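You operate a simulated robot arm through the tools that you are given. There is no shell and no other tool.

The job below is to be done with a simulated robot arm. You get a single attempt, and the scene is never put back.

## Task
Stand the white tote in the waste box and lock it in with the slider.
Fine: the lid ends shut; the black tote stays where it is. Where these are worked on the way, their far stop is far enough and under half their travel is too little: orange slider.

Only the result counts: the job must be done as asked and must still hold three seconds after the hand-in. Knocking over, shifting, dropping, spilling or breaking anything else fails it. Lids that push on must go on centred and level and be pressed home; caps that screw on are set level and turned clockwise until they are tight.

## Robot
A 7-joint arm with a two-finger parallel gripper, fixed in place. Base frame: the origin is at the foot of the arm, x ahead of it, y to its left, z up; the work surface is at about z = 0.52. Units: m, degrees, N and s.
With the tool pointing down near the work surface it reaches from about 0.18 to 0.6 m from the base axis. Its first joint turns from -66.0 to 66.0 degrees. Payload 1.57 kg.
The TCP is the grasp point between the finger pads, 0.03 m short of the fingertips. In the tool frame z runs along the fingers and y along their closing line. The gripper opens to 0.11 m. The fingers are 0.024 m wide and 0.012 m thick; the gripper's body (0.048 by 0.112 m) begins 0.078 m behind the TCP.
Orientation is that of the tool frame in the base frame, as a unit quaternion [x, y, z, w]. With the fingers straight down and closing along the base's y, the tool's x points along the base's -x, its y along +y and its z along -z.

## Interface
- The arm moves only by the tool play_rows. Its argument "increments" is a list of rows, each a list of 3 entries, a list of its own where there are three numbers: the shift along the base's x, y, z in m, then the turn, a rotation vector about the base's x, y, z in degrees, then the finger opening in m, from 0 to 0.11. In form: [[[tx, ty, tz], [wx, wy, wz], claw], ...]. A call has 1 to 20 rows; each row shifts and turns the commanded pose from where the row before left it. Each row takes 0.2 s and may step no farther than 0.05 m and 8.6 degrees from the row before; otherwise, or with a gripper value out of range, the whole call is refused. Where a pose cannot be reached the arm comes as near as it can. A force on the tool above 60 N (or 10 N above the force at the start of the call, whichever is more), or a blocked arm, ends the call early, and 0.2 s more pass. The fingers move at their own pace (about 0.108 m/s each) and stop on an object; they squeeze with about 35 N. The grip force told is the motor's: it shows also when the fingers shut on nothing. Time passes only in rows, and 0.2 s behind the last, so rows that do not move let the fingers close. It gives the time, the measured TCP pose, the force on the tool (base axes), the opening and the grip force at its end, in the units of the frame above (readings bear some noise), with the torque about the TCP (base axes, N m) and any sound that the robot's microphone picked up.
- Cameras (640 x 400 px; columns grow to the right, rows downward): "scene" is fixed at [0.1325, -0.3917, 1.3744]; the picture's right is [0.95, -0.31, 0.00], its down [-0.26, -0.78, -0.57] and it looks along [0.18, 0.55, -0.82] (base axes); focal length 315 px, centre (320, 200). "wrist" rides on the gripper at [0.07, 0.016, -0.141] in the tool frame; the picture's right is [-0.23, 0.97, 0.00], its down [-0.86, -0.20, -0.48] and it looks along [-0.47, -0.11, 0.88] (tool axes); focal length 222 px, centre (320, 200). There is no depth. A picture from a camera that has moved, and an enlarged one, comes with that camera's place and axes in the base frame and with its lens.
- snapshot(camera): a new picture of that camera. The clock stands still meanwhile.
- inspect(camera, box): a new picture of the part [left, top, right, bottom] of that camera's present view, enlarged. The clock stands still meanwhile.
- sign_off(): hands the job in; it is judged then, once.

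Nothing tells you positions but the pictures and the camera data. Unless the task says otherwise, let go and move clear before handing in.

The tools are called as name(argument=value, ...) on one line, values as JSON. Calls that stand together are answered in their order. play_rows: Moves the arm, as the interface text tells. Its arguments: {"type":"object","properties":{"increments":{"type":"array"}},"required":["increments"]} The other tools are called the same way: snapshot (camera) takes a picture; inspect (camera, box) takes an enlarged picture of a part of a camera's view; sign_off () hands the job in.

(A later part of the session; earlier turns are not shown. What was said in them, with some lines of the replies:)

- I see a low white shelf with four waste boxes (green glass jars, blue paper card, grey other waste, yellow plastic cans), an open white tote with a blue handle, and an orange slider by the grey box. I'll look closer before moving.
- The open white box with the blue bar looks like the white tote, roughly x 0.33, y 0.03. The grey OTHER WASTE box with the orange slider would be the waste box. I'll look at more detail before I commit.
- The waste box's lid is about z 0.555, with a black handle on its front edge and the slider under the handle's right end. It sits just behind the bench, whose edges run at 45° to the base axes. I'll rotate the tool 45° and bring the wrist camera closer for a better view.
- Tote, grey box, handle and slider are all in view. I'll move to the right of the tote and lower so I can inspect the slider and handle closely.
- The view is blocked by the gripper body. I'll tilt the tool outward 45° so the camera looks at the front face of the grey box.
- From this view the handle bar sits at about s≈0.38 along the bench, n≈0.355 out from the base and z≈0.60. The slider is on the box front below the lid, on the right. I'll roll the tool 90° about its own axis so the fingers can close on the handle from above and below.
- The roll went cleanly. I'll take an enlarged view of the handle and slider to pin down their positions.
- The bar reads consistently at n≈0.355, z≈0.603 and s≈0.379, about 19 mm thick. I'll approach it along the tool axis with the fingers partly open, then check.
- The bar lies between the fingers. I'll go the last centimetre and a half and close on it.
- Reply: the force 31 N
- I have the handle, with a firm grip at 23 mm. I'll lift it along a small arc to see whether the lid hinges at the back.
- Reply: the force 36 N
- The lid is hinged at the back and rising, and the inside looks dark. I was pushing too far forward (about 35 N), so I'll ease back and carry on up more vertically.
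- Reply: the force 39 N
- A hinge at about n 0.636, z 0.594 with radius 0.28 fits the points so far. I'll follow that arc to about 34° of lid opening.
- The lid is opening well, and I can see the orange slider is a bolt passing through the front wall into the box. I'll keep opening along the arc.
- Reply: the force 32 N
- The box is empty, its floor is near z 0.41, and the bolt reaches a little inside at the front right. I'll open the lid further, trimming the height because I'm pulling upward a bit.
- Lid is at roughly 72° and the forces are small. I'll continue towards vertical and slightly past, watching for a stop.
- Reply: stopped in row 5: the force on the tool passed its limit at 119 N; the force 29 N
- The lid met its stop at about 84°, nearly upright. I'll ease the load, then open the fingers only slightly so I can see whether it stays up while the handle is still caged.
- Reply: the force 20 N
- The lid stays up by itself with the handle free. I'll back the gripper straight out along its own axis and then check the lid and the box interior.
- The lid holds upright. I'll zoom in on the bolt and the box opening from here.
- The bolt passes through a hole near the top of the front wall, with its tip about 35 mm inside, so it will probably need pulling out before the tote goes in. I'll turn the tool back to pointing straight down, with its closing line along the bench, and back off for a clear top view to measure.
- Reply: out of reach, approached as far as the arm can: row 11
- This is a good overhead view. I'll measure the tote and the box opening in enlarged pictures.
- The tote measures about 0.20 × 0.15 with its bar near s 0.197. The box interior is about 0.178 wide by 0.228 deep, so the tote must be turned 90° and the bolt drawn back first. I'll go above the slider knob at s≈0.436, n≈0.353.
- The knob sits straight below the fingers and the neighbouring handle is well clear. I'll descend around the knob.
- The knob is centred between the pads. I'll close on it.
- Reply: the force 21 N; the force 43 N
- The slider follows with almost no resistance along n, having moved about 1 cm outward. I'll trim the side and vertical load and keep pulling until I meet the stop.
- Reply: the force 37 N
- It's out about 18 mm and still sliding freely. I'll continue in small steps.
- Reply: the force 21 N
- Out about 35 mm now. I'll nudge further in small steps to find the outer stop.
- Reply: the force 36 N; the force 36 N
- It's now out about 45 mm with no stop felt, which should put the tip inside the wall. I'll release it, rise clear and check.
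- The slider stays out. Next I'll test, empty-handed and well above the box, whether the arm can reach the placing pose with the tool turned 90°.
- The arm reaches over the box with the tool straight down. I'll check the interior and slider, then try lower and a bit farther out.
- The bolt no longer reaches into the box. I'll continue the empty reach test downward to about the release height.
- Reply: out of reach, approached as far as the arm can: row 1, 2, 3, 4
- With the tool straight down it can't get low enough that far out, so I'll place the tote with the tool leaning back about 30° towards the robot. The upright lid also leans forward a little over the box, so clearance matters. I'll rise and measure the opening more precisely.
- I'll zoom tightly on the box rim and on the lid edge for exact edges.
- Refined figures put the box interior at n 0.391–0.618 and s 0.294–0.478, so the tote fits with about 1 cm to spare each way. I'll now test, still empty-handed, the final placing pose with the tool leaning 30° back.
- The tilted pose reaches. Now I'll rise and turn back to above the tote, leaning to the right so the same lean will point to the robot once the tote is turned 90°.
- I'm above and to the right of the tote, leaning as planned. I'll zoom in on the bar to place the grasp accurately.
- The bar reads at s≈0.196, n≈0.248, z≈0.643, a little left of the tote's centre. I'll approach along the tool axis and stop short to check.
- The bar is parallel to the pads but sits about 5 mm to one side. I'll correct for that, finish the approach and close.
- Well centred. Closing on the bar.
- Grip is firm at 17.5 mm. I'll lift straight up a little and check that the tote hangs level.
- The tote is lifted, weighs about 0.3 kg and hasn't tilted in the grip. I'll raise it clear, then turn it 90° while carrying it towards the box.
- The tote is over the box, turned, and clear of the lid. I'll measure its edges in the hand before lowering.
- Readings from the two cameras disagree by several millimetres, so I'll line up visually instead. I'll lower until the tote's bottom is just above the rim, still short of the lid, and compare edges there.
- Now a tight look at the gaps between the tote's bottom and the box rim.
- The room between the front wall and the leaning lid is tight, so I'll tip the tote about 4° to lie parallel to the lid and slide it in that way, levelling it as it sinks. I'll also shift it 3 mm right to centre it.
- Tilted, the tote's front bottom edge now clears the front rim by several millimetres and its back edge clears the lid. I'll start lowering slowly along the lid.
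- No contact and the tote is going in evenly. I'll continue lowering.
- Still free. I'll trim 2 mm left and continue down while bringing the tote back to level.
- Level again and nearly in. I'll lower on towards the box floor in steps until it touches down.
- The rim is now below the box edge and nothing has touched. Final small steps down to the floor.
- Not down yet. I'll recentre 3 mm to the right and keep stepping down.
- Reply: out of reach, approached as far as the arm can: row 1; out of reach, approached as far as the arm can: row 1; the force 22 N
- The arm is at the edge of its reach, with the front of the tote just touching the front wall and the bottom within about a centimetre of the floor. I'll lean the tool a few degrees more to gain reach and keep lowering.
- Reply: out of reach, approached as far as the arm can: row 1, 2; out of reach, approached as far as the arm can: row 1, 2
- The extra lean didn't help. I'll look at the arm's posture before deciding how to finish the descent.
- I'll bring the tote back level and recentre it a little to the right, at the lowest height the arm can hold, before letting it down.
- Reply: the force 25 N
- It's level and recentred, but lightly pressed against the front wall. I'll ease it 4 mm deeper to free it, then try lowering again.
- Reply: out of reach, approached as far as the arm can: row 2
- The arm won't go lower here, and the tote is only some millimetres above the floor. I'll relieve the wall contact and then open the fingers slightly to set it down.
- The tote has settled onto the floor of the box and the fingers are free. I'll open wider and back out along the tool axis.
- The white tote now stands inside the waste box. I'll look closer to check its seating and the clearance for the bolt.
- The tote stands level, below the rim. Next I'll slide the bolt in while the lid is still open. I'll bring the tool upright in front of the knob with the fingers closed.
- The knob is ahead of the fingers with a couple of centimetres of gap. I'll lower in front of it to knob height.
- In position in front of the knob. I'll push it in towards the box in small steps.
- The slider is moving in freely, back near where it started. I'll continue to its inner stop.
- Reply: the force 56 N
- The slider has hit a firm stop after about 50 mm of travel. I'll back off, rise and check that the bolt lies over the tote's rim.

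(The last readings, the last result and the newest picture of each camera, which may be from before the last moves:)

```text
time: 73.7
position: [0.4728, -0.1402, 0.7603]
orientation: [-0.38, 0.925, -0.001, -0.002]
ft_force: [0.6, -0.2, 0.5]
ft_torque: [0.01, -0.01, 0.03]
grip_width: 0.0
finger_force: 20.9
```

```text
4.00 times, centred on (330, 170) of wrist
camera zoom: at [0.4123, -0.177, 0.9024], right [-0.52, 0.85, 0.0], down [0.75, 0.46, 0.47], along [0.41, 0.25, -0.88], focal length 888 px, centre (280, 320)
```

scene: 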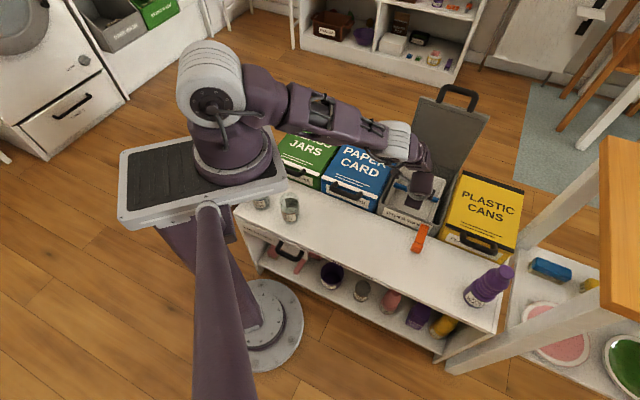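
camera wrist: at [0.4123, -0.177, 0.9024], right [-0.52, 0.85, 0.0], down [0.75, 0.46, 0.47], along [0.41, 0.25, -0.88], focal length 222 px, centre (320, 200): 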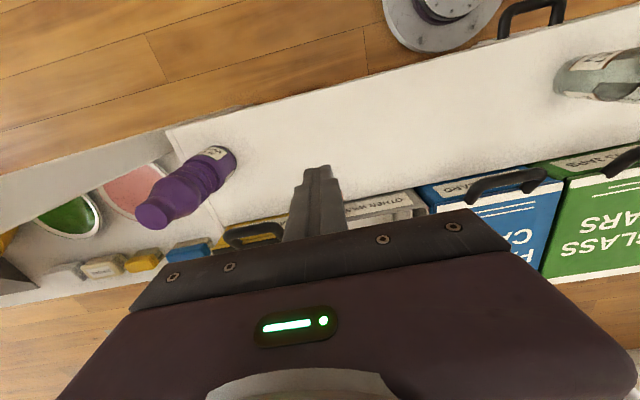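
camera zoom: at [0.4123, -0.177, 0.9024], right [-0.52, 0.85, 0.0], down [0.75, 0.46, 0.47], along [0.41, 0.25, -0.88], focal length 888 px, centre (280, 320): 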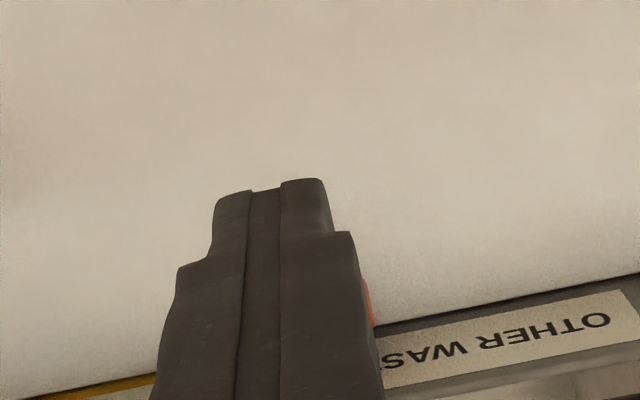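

The gripper blocks the view. I'll move up towards the lid handle, turning the tool on the way, and check the slider from there.

play_rows(increments=[[[0.009, 0.016, 0.0173], [0, 0, -8.18], 0.03], [[0.009, 0.016, 0.0173], [0, 0, -8.18], 0.03], [[0.009, 0.016, 0.0173], [0, 0, -8.18], 0.03], [[0.009, 0.016, 0.0173], [0, 0, -8.18], 0.05], [[0.009, 0.016, 0.0173], [0, 0, -8.18], 0.05], [[0.009, 0.016, 0.0173], [0, 0, -8.18], 0.05], [[0.009, 0.016, 0.0173], [0, 0, -8.18], 0.05], [[0.009, 0.016, 0.0173], [0, 0, -8.18], 0.05], [[0.009, 0.016, 0.0173], [0, 0, -8.18], 0.05], [[0.009, 0.016, 0.0173], [0, 0, -8.18], 0.05], [[0.009, 0.016, 0.0173], [0, 0, -8.18], 0.05]])

snapshot(camera="wrist")

inspect(camera="scene", box=[385, 170, 465, 250])

inspect(camera="wrist", box=[200, 50, 400, 200])

```text
time: 76.0
position: [0.5759, 0.0393, 0.9539]
orientation: [0.386, 0.923, 0.001, -0.002]
ft_force: [-0.1, -0.1, 0.5]
ft_torque: [0.0, 0.0, -0.02]
grip_width: 0.0501
finger_force: 0.0
```

```text
taken
camera wrist: at [0.5399, 0.0997, 1.0956], right [0.85, 0.52, 0.0], down [0.46, -0.75, 0.47], along [0.25, -0.41, -0.88], focal length 222 px, centre (320, 200)
```

wrist: 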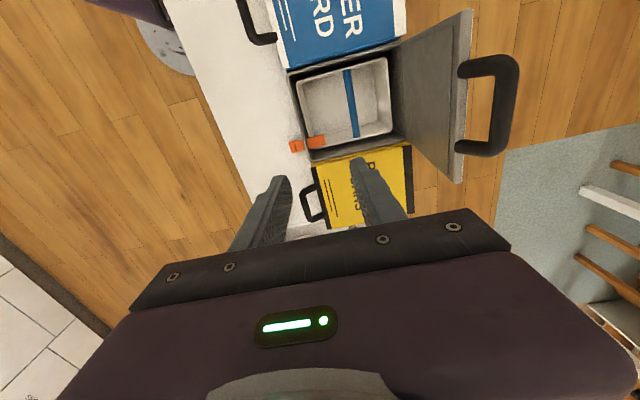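

```text
5.00 times, centred on (425, 210) of scene
camera zoom: at [0.1325, -0.3917, 1.3744], right [0.95, -0.31, 0.0], down [-0.26, -0.78, -0.57], along [0.18, 0.55, -0.82], focal length 1577 px, centre (-205, 150)
```

zoom: 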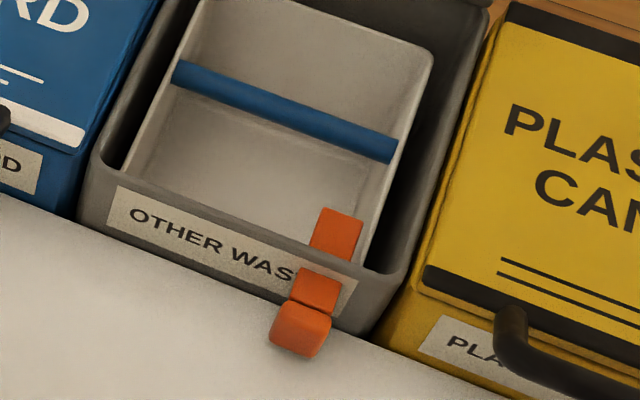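

```text
2.67 times, centred on (300, 125) of wrist
camera zoom: at [0.5399, 0.0997, 1.0956], right [0.85, 0.52, 0.0], down [0.46, -0.75, 0.47], along [0.25, -0.41, -0.88], focal length 592 px, centre (373, 400)
```

zoom: 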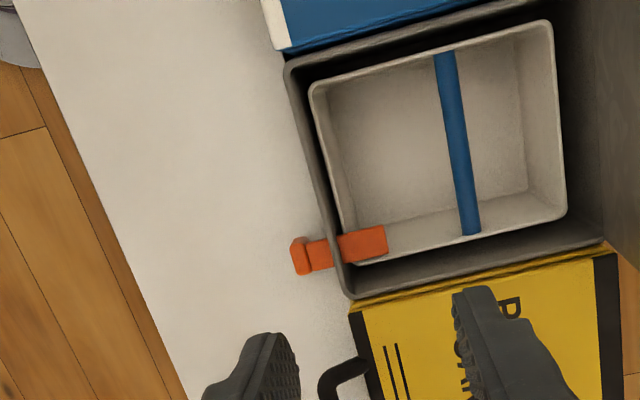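

The bolt now lies over the tote's front rim, back at its inner stop, so the tote is locked in. Next I'll lean the tool 45° and approach the upright handle to close the lid.

play_rows(increments=[[[0.0106, 0.0106, 0], [5.303, -5.303, 0], 0.05], [[0.0106, 0.0106, 0], [5.303, -5.303, 0], 0.05], [[0.0106, 0.0106, 0], [5.303, -5.303, 0], 0.05], [[0.0106, 0.0106, 0], [5.303, -5.303, 0], 0.05], [[0.0106, 0.0106, 0], [5.303, -5.303, 0], 0.05], [[0.0106, 0.0106, 0], [5.303, -5.303, 0], 0.05]])

snapshot(camera="wrist")

```text
time: 77.5
position: [0.642, 0.1013, 0.9534]
orientation: [0.355, 0.853, 0.354, 0.145]
ft_force: [-0.7, -0.1, -0.6]
ft_torque: [-0.02, 0.03, 0.0]
grip_width: 0.05
finger_force: 0.0
```

```text
taken
camera wrist: at [0.5298, 0.0873, 1.0645], right [0.65, 0.32, 0.69], down [0.27, -0.94, 0.19], along [0.71, 0.06, -0.7], focal length 222 px, centre (320, 200)
```

wrist: 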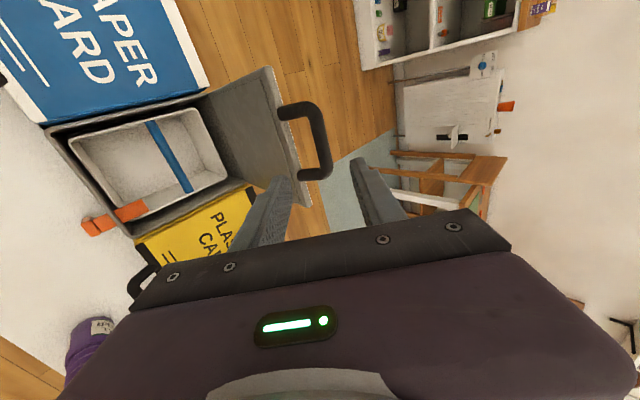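

The handle is straight ahead along the tool axis. Approaching, with a check before the final step.

play_rows(increments=[[[0.015, 0.0163, -0.0214], [0, 0, 0], 0.05], [[0.015, 0.0163, -0.0214], [0, 0, 0], 0.05], [[0.015, 0.0163, -0.0214], [0, 0, 0], 0.05]])

inspect(camera="wrist", box=[220, 80, 440, 240])

```text
time: 78.2
position: [0.6833, 0.1477, 0.8879]
orientation: [0.354, 0.853, 0.354, 0.144]
ft_force: [0.5, 0.1, 0.0]
ft_torque: [0.01, -0.01, 0.02]
grip_width: 0.0502
finger_force: 0.0
```

```text
2.50 times, centred on (330, 160) of wrist
camera zoom: at [0.5727, 0.1348, 0.9997], right [0.65, 0.32, 0.69], down [0.27, -0.94, 0.19], along [0.71, 0.06, -0.7], focal length 555 px, centre (295, 300)
```

zoom: 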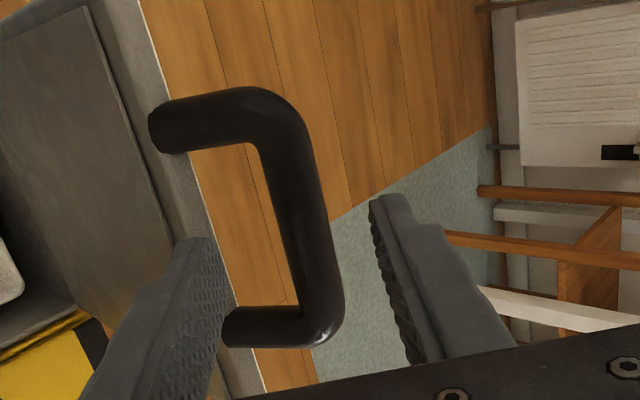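

Well aligned. Final approach and close on the handle.

play_rows(increments=[[[0.0094, 0.0094, -0.0101], [0, 0, 0], 0.05], [[0.0094, 0.0094, -0.0101], [0, 0, 0], 0.05], [[0, 0, 0], [0, 0, 0], 0.0], [[0, 0, 0], [0, 0, 0], 0.0], [[0, 0, 0], [0, 0, 0], 0.0]])

inspect(camera="wrist", box=[220, 80, 440, 240])

```text
time: 79.5
position: [0.7032, 0.1671, 0.8678]
orientation: [0.356, 0.854, 0.353, 0.142]
ft_force: [-11.2, -9.8, -21.6]
ft_torque: [-0.45, 0.03, 0.13]
grip_width: 0.0175
finger_force: 32.2
```

```text
2.50 times, centred on (330, 160) of wrist
camera zoom: at [0.591, 0.1534, 0.9798], right [0.65, 0.33, 0.68], down [0.27, -0.94, 0.19], along [0.71, 0.06, -0.7], focal length 555 px, centre (295, 300)
```

zoom: 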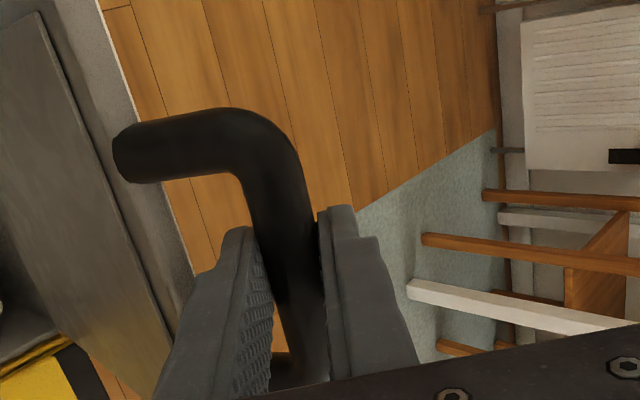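

I have the handle again. I'll bring the lid down along the hinge arc in stages.

play_rows(increments=[[[-0.0133, -0.0133, -0.001], [0, 0, 0], 0.0], [[-0.0133, -0.0133, -0.003], [0, 0, 0], 0.0], [[-0.0128, -0.0128, -0.0045], [0, 0, 0], 0.0], [[-0.0128, -0.0128, -0.0045], [0, 0, 0], 0.0]])

play_rows(increments=[[[-0.0123, -0.0123, -0.007], [0, 0, 0], 0.0], [[-0.0123, -0.0123, -0.007], [0, 0, 0], 0.0], [[-0.0115, -0.0115, -0.0093], [0, 0, 0], 0.0], [[-0.0115, -0.0115, -0.0093], [0, 0, 0], 0.0]])

snapshot(camera="scene")

```text
time: 80.5
position: [0.6529, 0.1175, 0.8597]
orientation: [0.354, 0.853, 0.354, 0.145]
ft_force: [0.6, -2.6, 13.3]
ft_torque: [0.33, -0.09, 0.23]
grip_width: 0.0176
finger_force: 32.6
```

```text
time: 81.5
position: [0.6022, 0.0693, 0.8253]
orientation: [0.356, 0.853, 0.353, 0.145]
ft_force: [-4.0, -12.4, 21.0]
ft_torque: [0.07, -0.11, 0.28]
grip_width: 0.0176
finger_force: 32.4
```

```text
taken
```

scene: 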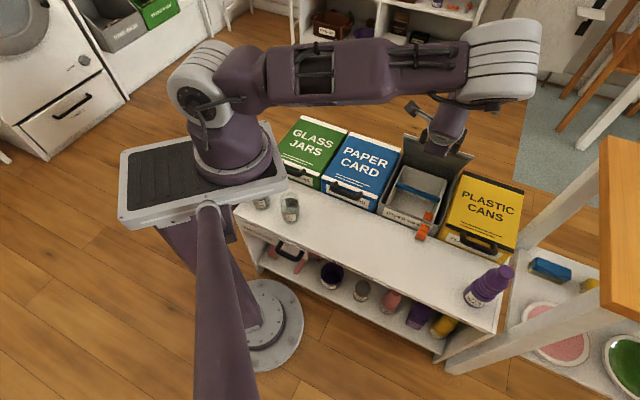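

The lid is following well. Continuing down.

play_rows(increments=[[[-0.0104, -0.0104, -0.0096], [0, 0, 0], 0.0], [[-0.0104, -0.0104, -0.0116], [0, 0, 0], 0.0], [[-0.0092, -0.0092, -0.0135], [0, 0, 0], 0.0], [[-0.0092, -0.0092, -0.0135], [0, 0, 0], 0.0]])

play_rows(increments=[[[-0.0078, -0.0078, -0.0152], [0, 0, 0], 0.0], [[-0.0078, -0.0078, -0.0152], [0, 0, 0], 0.0], [[-0.0062, -0.0062, -0.0165], [0, 0, 0], 0.0], [[-0.0062, -0.0062, -0.0165], [0, 0, 0], 0.0]])

inspect(camera="scene", box=[360, 130, 500, 250])

```text
time: 82.5
position: [0.5634, 0.0299, 0.7778]
orientation: [0.355, 0.853, 0.354, 0.143]
ft_force: [-15.2, -15.9, 19.5]
ft_torque: [-0.13, -0.15, 0.08]
grip_width: 0.0178
finger_force: 32.3
```

```text
time: 83.5
position: [0.5362, 0.0013, 0.7122]
orientation: [0.354, 0.853, 0.355, 0.143]
ft_force: [-17.9, -4.2, 8.6]
ft_torque: [-0.11, -0.21, -0.05]
grip_width: 0.0175
finger_force: 32.5
```

```text
3.33 times, centred on (430, 190) of scene
camera zoom: at [0.132, -0.3918, 1.3744], right [0.95, -0.31, 0.0], down [-0.26, -0.78, -0.57], along [0.18, 0.55, -0.82], focal length 1052 px, centre (-47, 233)
```

zoom: 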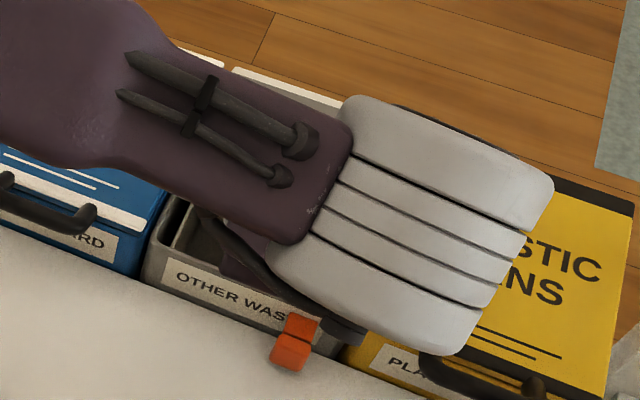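

Nearly down. Continuing the last part of the arc more slowly.

play_rows(increments=[[[-0.005, -0.005, -0.0176], [0, 0, 0], 0.0], [[-0.0045, -0.0045, -0.0176], [0, 0, 0], 0.0], [[-0.0028, -0.0028, -0.0175], [0, 0, 0], 0.0], [[-0.0028, -0.0028, -0.0175], [0, 0, 0], 0.0]])

play_rows(increments=[[[-0.001, -0.001, -0.01], [0, 0, 0], 0.0], [[-0.0008, -0.0008, -0.01], [0, 0, 0], 0.0], [[0, 0, 0], [0, 0, 0], 0.0]])

inspect(camera="wrist", box=[220, 80, 440, 240])

```text
time: 84.5
position: [0.5212, -0.0142, 0.6429]
orientation: [0.355, 0.854, 0.353, 0.144]
ft_force: [-14.1, -6.5, 3.3]
ft_torque: [-0.16, -0.32, 0.12]
grip_width: 0.0177
finger_force: 32.8
```

```text
time: 85.2
position: [0.5193, -0.0175, 0.6234]
orientation: [0.356, 0.853, 0.354, 0.145]
ft_force: [1.3, -6.7, 0.1]
ft_torque: [-0.05, -0.2, 0.21]
grip_width: 0.0177
finger_force: 32.2
```

```text
2.50 times, centred on (330, 160) of wrist
camera zoom: at [0.4074, -0.0303, 0.7348], right [0.65, 0.32, 0.69], down [0.26, -0.94, 0.19], along [0.71, 0.06, -0.7], focal length 555 px, centre (295, 300)
```

zoom: 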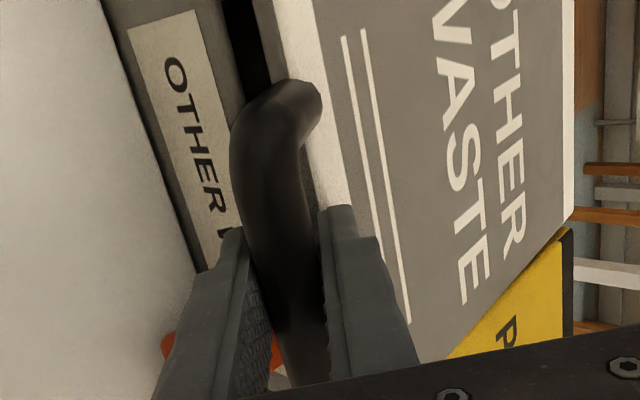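

About 18 mm to go. I'll lower gently until it seats.

play_rows(increments=[[[-0.0005, -0.0005, -0.006], [0, 0, 0], 0.0], [[-0.0003, -0.0003, -0.006], [0, 0, 0], 0.0], [[0, 0, -0.005], [0, 0, 0], 0.0], [[0, 0, 0], [0, 0, 0], 0.0]])

play_rows(increments=[[[0, 0, -0.002], [0, 0, 0], 0.0], [[0, 0, 0], [0, 0, 0], 0.0]])

inspect(camera="wrist", box=[220, 80, 440, 240])

```text
time: 86.2
position: [0.5185, -0.0181, 0.6049]
orientation: [0.356, 0.854, 0.352, 0.144]
ft_force: [-10.0, -25.0, 0.9]
ft_torque: [-0.09, -0.14, 0.16]
grip_width: 0.0173
finger_force: 32.2
```

```text
time: 86.8
position: [0.5192, -0.0177, 0.6035]
orientation: [0.355, 0.854, 0.352, 0.143]
ft_force: [-30.1, -38.2, 15.1]
ft_torque: [0.1, -0.31, 0.16]
grip_width: 0.0175
finger_force: 32.5
```

```text
2.50 times, centred on (330, 160) of wrist
camera zoom: at [0.4068, -0.0312, 0.7159], right [0.65, 0.32, 0.69], down [0.27, -0.94, 0.19], along [0.71, 0.06, -0.7], focal length 555 px, centre (295, 300)
```

zoom: 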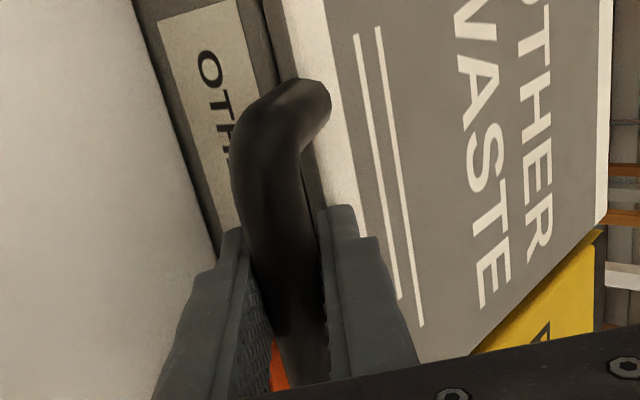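

The lid looks shut. I'll take off the sideways load and press down lightly to confirm it is seated.

play_rows(increments=[[[-0.0025, -0.0025, 0], [0, 0, 0], 0.0], [[0, 0, -0.001], [0, 0, 0], 0.0], [[0, 0, 0], [0, 0, 0], 0.0]])

inspect(camera="wrist", box=[260, 60, 360, 140])

```text
time: 87.7
position: [0.518, -0.017, 0.6043]
orientation: [0.354, 0.853, 0.356, 0.146]
ft_force: [26.5, -1.5, 10.6]
ft_torque: [-0.03, -0.21, -0.04]
grip_width: 0.0173
finger_force: 32.0
```

```text
5.00 times, centred on (310, 100) of wrist
camera zoom: at [0.4061, -0.0316, 0.7152], right [0.65, 0.32, 0.69], down [0.27, -0.94, 0.19], along [0.71, 0.06, -0.7], focal length 1111 px, centre (370, 700)
```

zoom: 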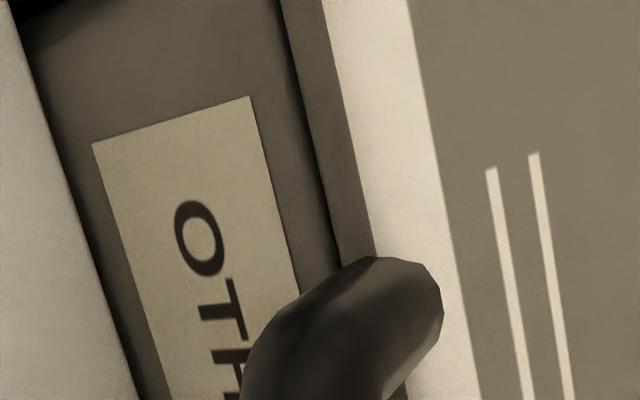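

The seam is closed the way it was at the start. I'll let go and back away along the tool axis.

play_rows(increments=[[[0.0008, 0.0008, 0], [0, 0, 0], 0.03], [[0, 0, 0], [0, 0, 0], 0.06], [[0, 0, 0], [0, 0, 0], 0.06], [[-0.01, -0.01, 0.0141], [0, 0, 0], 0.06], [[-0.015, -0.015, 0.0212], [0, 0, 0], 0.06], [[-0.02, -0.02, 0.0283], [0, 0, 0], 0.06], [[-0.02, -0.02, 0.0283], [0, 0, 0], 0.06]])

snapshot(camera="wrist")

snapshot(camera="scene")

```text
time: 89.2
position: [0.4542, -0.0844, 0.6961]
orientation: [0.355, 0.853, 0.354, 0.144]
ft_force: [-0.7, -0.1, -0.3]
ft_torque: [-0.01, 0.01, 0.02]
grip_width: 0.0597
finger_force: 0.1
```

```text
taken
camera wrist: at [0.3426, -0.0982, 0.8091], right [0.65, 0.32, 0.69], down [0.27, -0.94, 0.19], along [0.71, 0.06, -0.7], focal length 222 px, centre (320, 200)
```

wrist: 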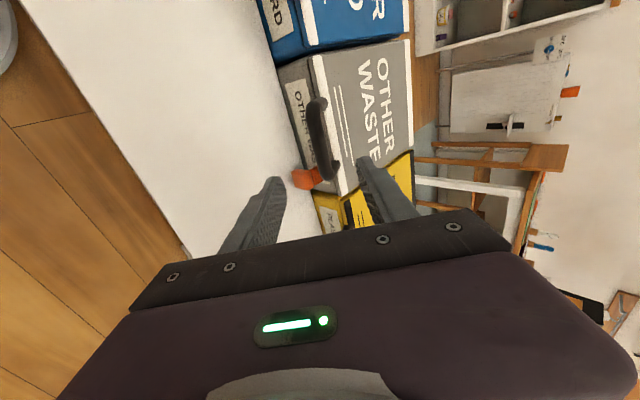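

```text
taken
```

scene: 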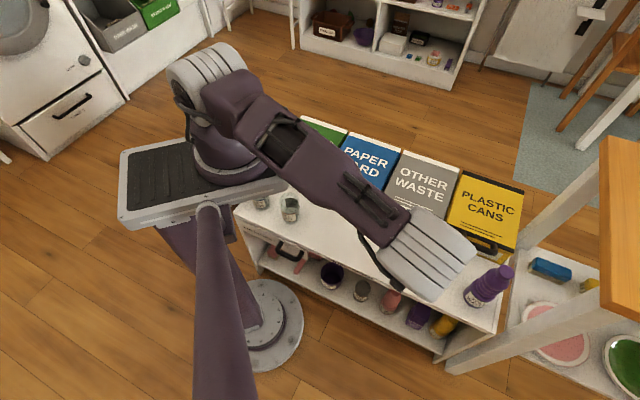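

The lid is shut and the slider is in. I'll move the arm well clear and make a final check.

play_rows(increments=[[[-0.012, -0.012, 0.035], [-5.303, 5.303, 0], 0.06], [[-0.012, -0.012, 0.035], [-5.303, 5.303, 0], 0.06], [[-0.008, -0.008, 0.035], [-5.303, 5.303, 0], 0.06], [[0, 0, 0.045], [-5.303, 5.303, 0], 0.06], [[0, 0, 0.045], [-5.303, 5.303, 0], 0.06], [[0, 0, 0.045], [-5.303, 5.303, 0], 0.06]])

inspect(camera="scene", box=[370, 150, 480, 250])

snapshot(camera="scene")

snapshot(camera="wrist")

```text
time: 90.7
position: [0.4197, -0.114, 0.9376]
orientation: [0.385, 0.923, 0.001, -0.002]
ft_force: [0.0, 0.4, 0.4]
ft_torque: [0.01, 0.0, -0.03]
grip_width: 0.0597
finger_force: 0.0
```

```text
4.00 times, centred on (425, 200) of scene
camera zoom: at [0.1325, -0.3917, 1.3744], right [0.95, -0.31, 0.0], down [-0.26, -0.78, -0.57], along [0.18, 0.55, -0.82], focal length 1262 px, centre (-100, 200)
```

zoom: 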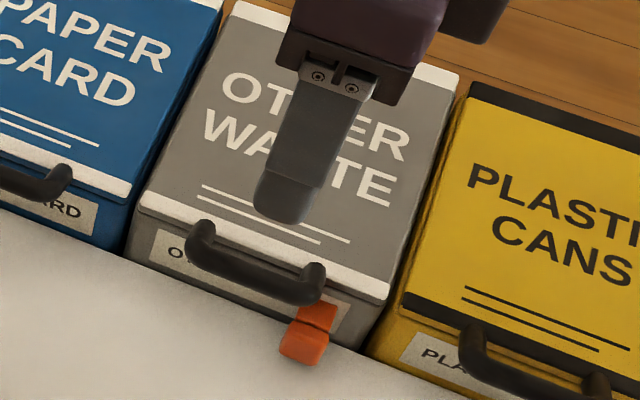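

```text
taken
```

scene: 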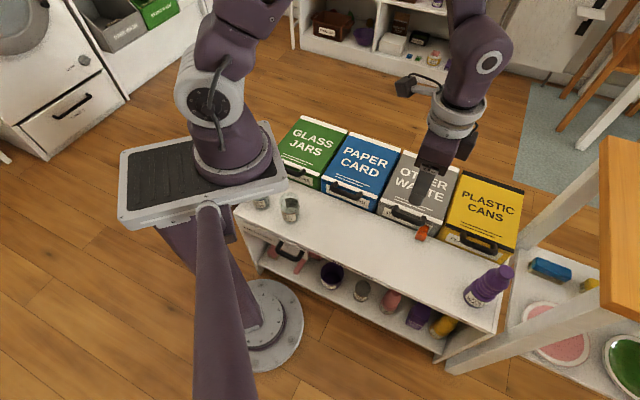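

```text
taken
camera wrist: at [0.3822, -0.054, 1.079], right [0.85, 0.52, 0.0], down [0.46, -0.75, 0.47], along [0.25, -0.41, -0.88], focal length 222 px, centre (320, 200)
```

wrist: 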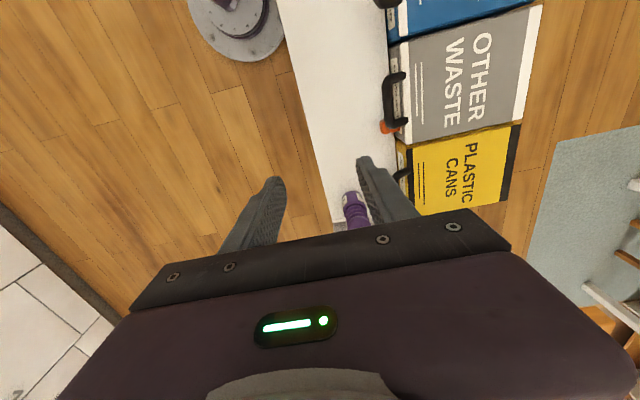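

The white tote is standing in the waste box, the orange slider is back at its inner stop above the tote's rim, the lid is shut and the arm is clear. Nothing else appears to have moved, so I'm handing in.

sign_off()

```text
The job is handed in.
```

The white tote is standing in the OTHER WASTE box, and the orange slider holds it there. The lid is shut, and the arm is open-handed and clear of everything.

- **Lid:** I opened it by the handle, and it stayed upright at its stop while I worked. I then closed it until it seated the way it was at the start.
- **Slider:** It started fully in, so I pulled it out about 45 mm to make room. I didn't feel an outer stop. Once the tote was in, I pushed it back to a firm inner stop, and the pictures showed it lying over the tote's front rim.
- **Tote:** It only fits turned 90°, so I turned it on the way over. The arm ran out of reach just above the box floor, so the tote dropped a short way when I let go, probably under a centimetre. It settled level, below the box rim.

I didn't see a black tote near the work area. In the last pictures nothing else on the bench or around it looked moved.
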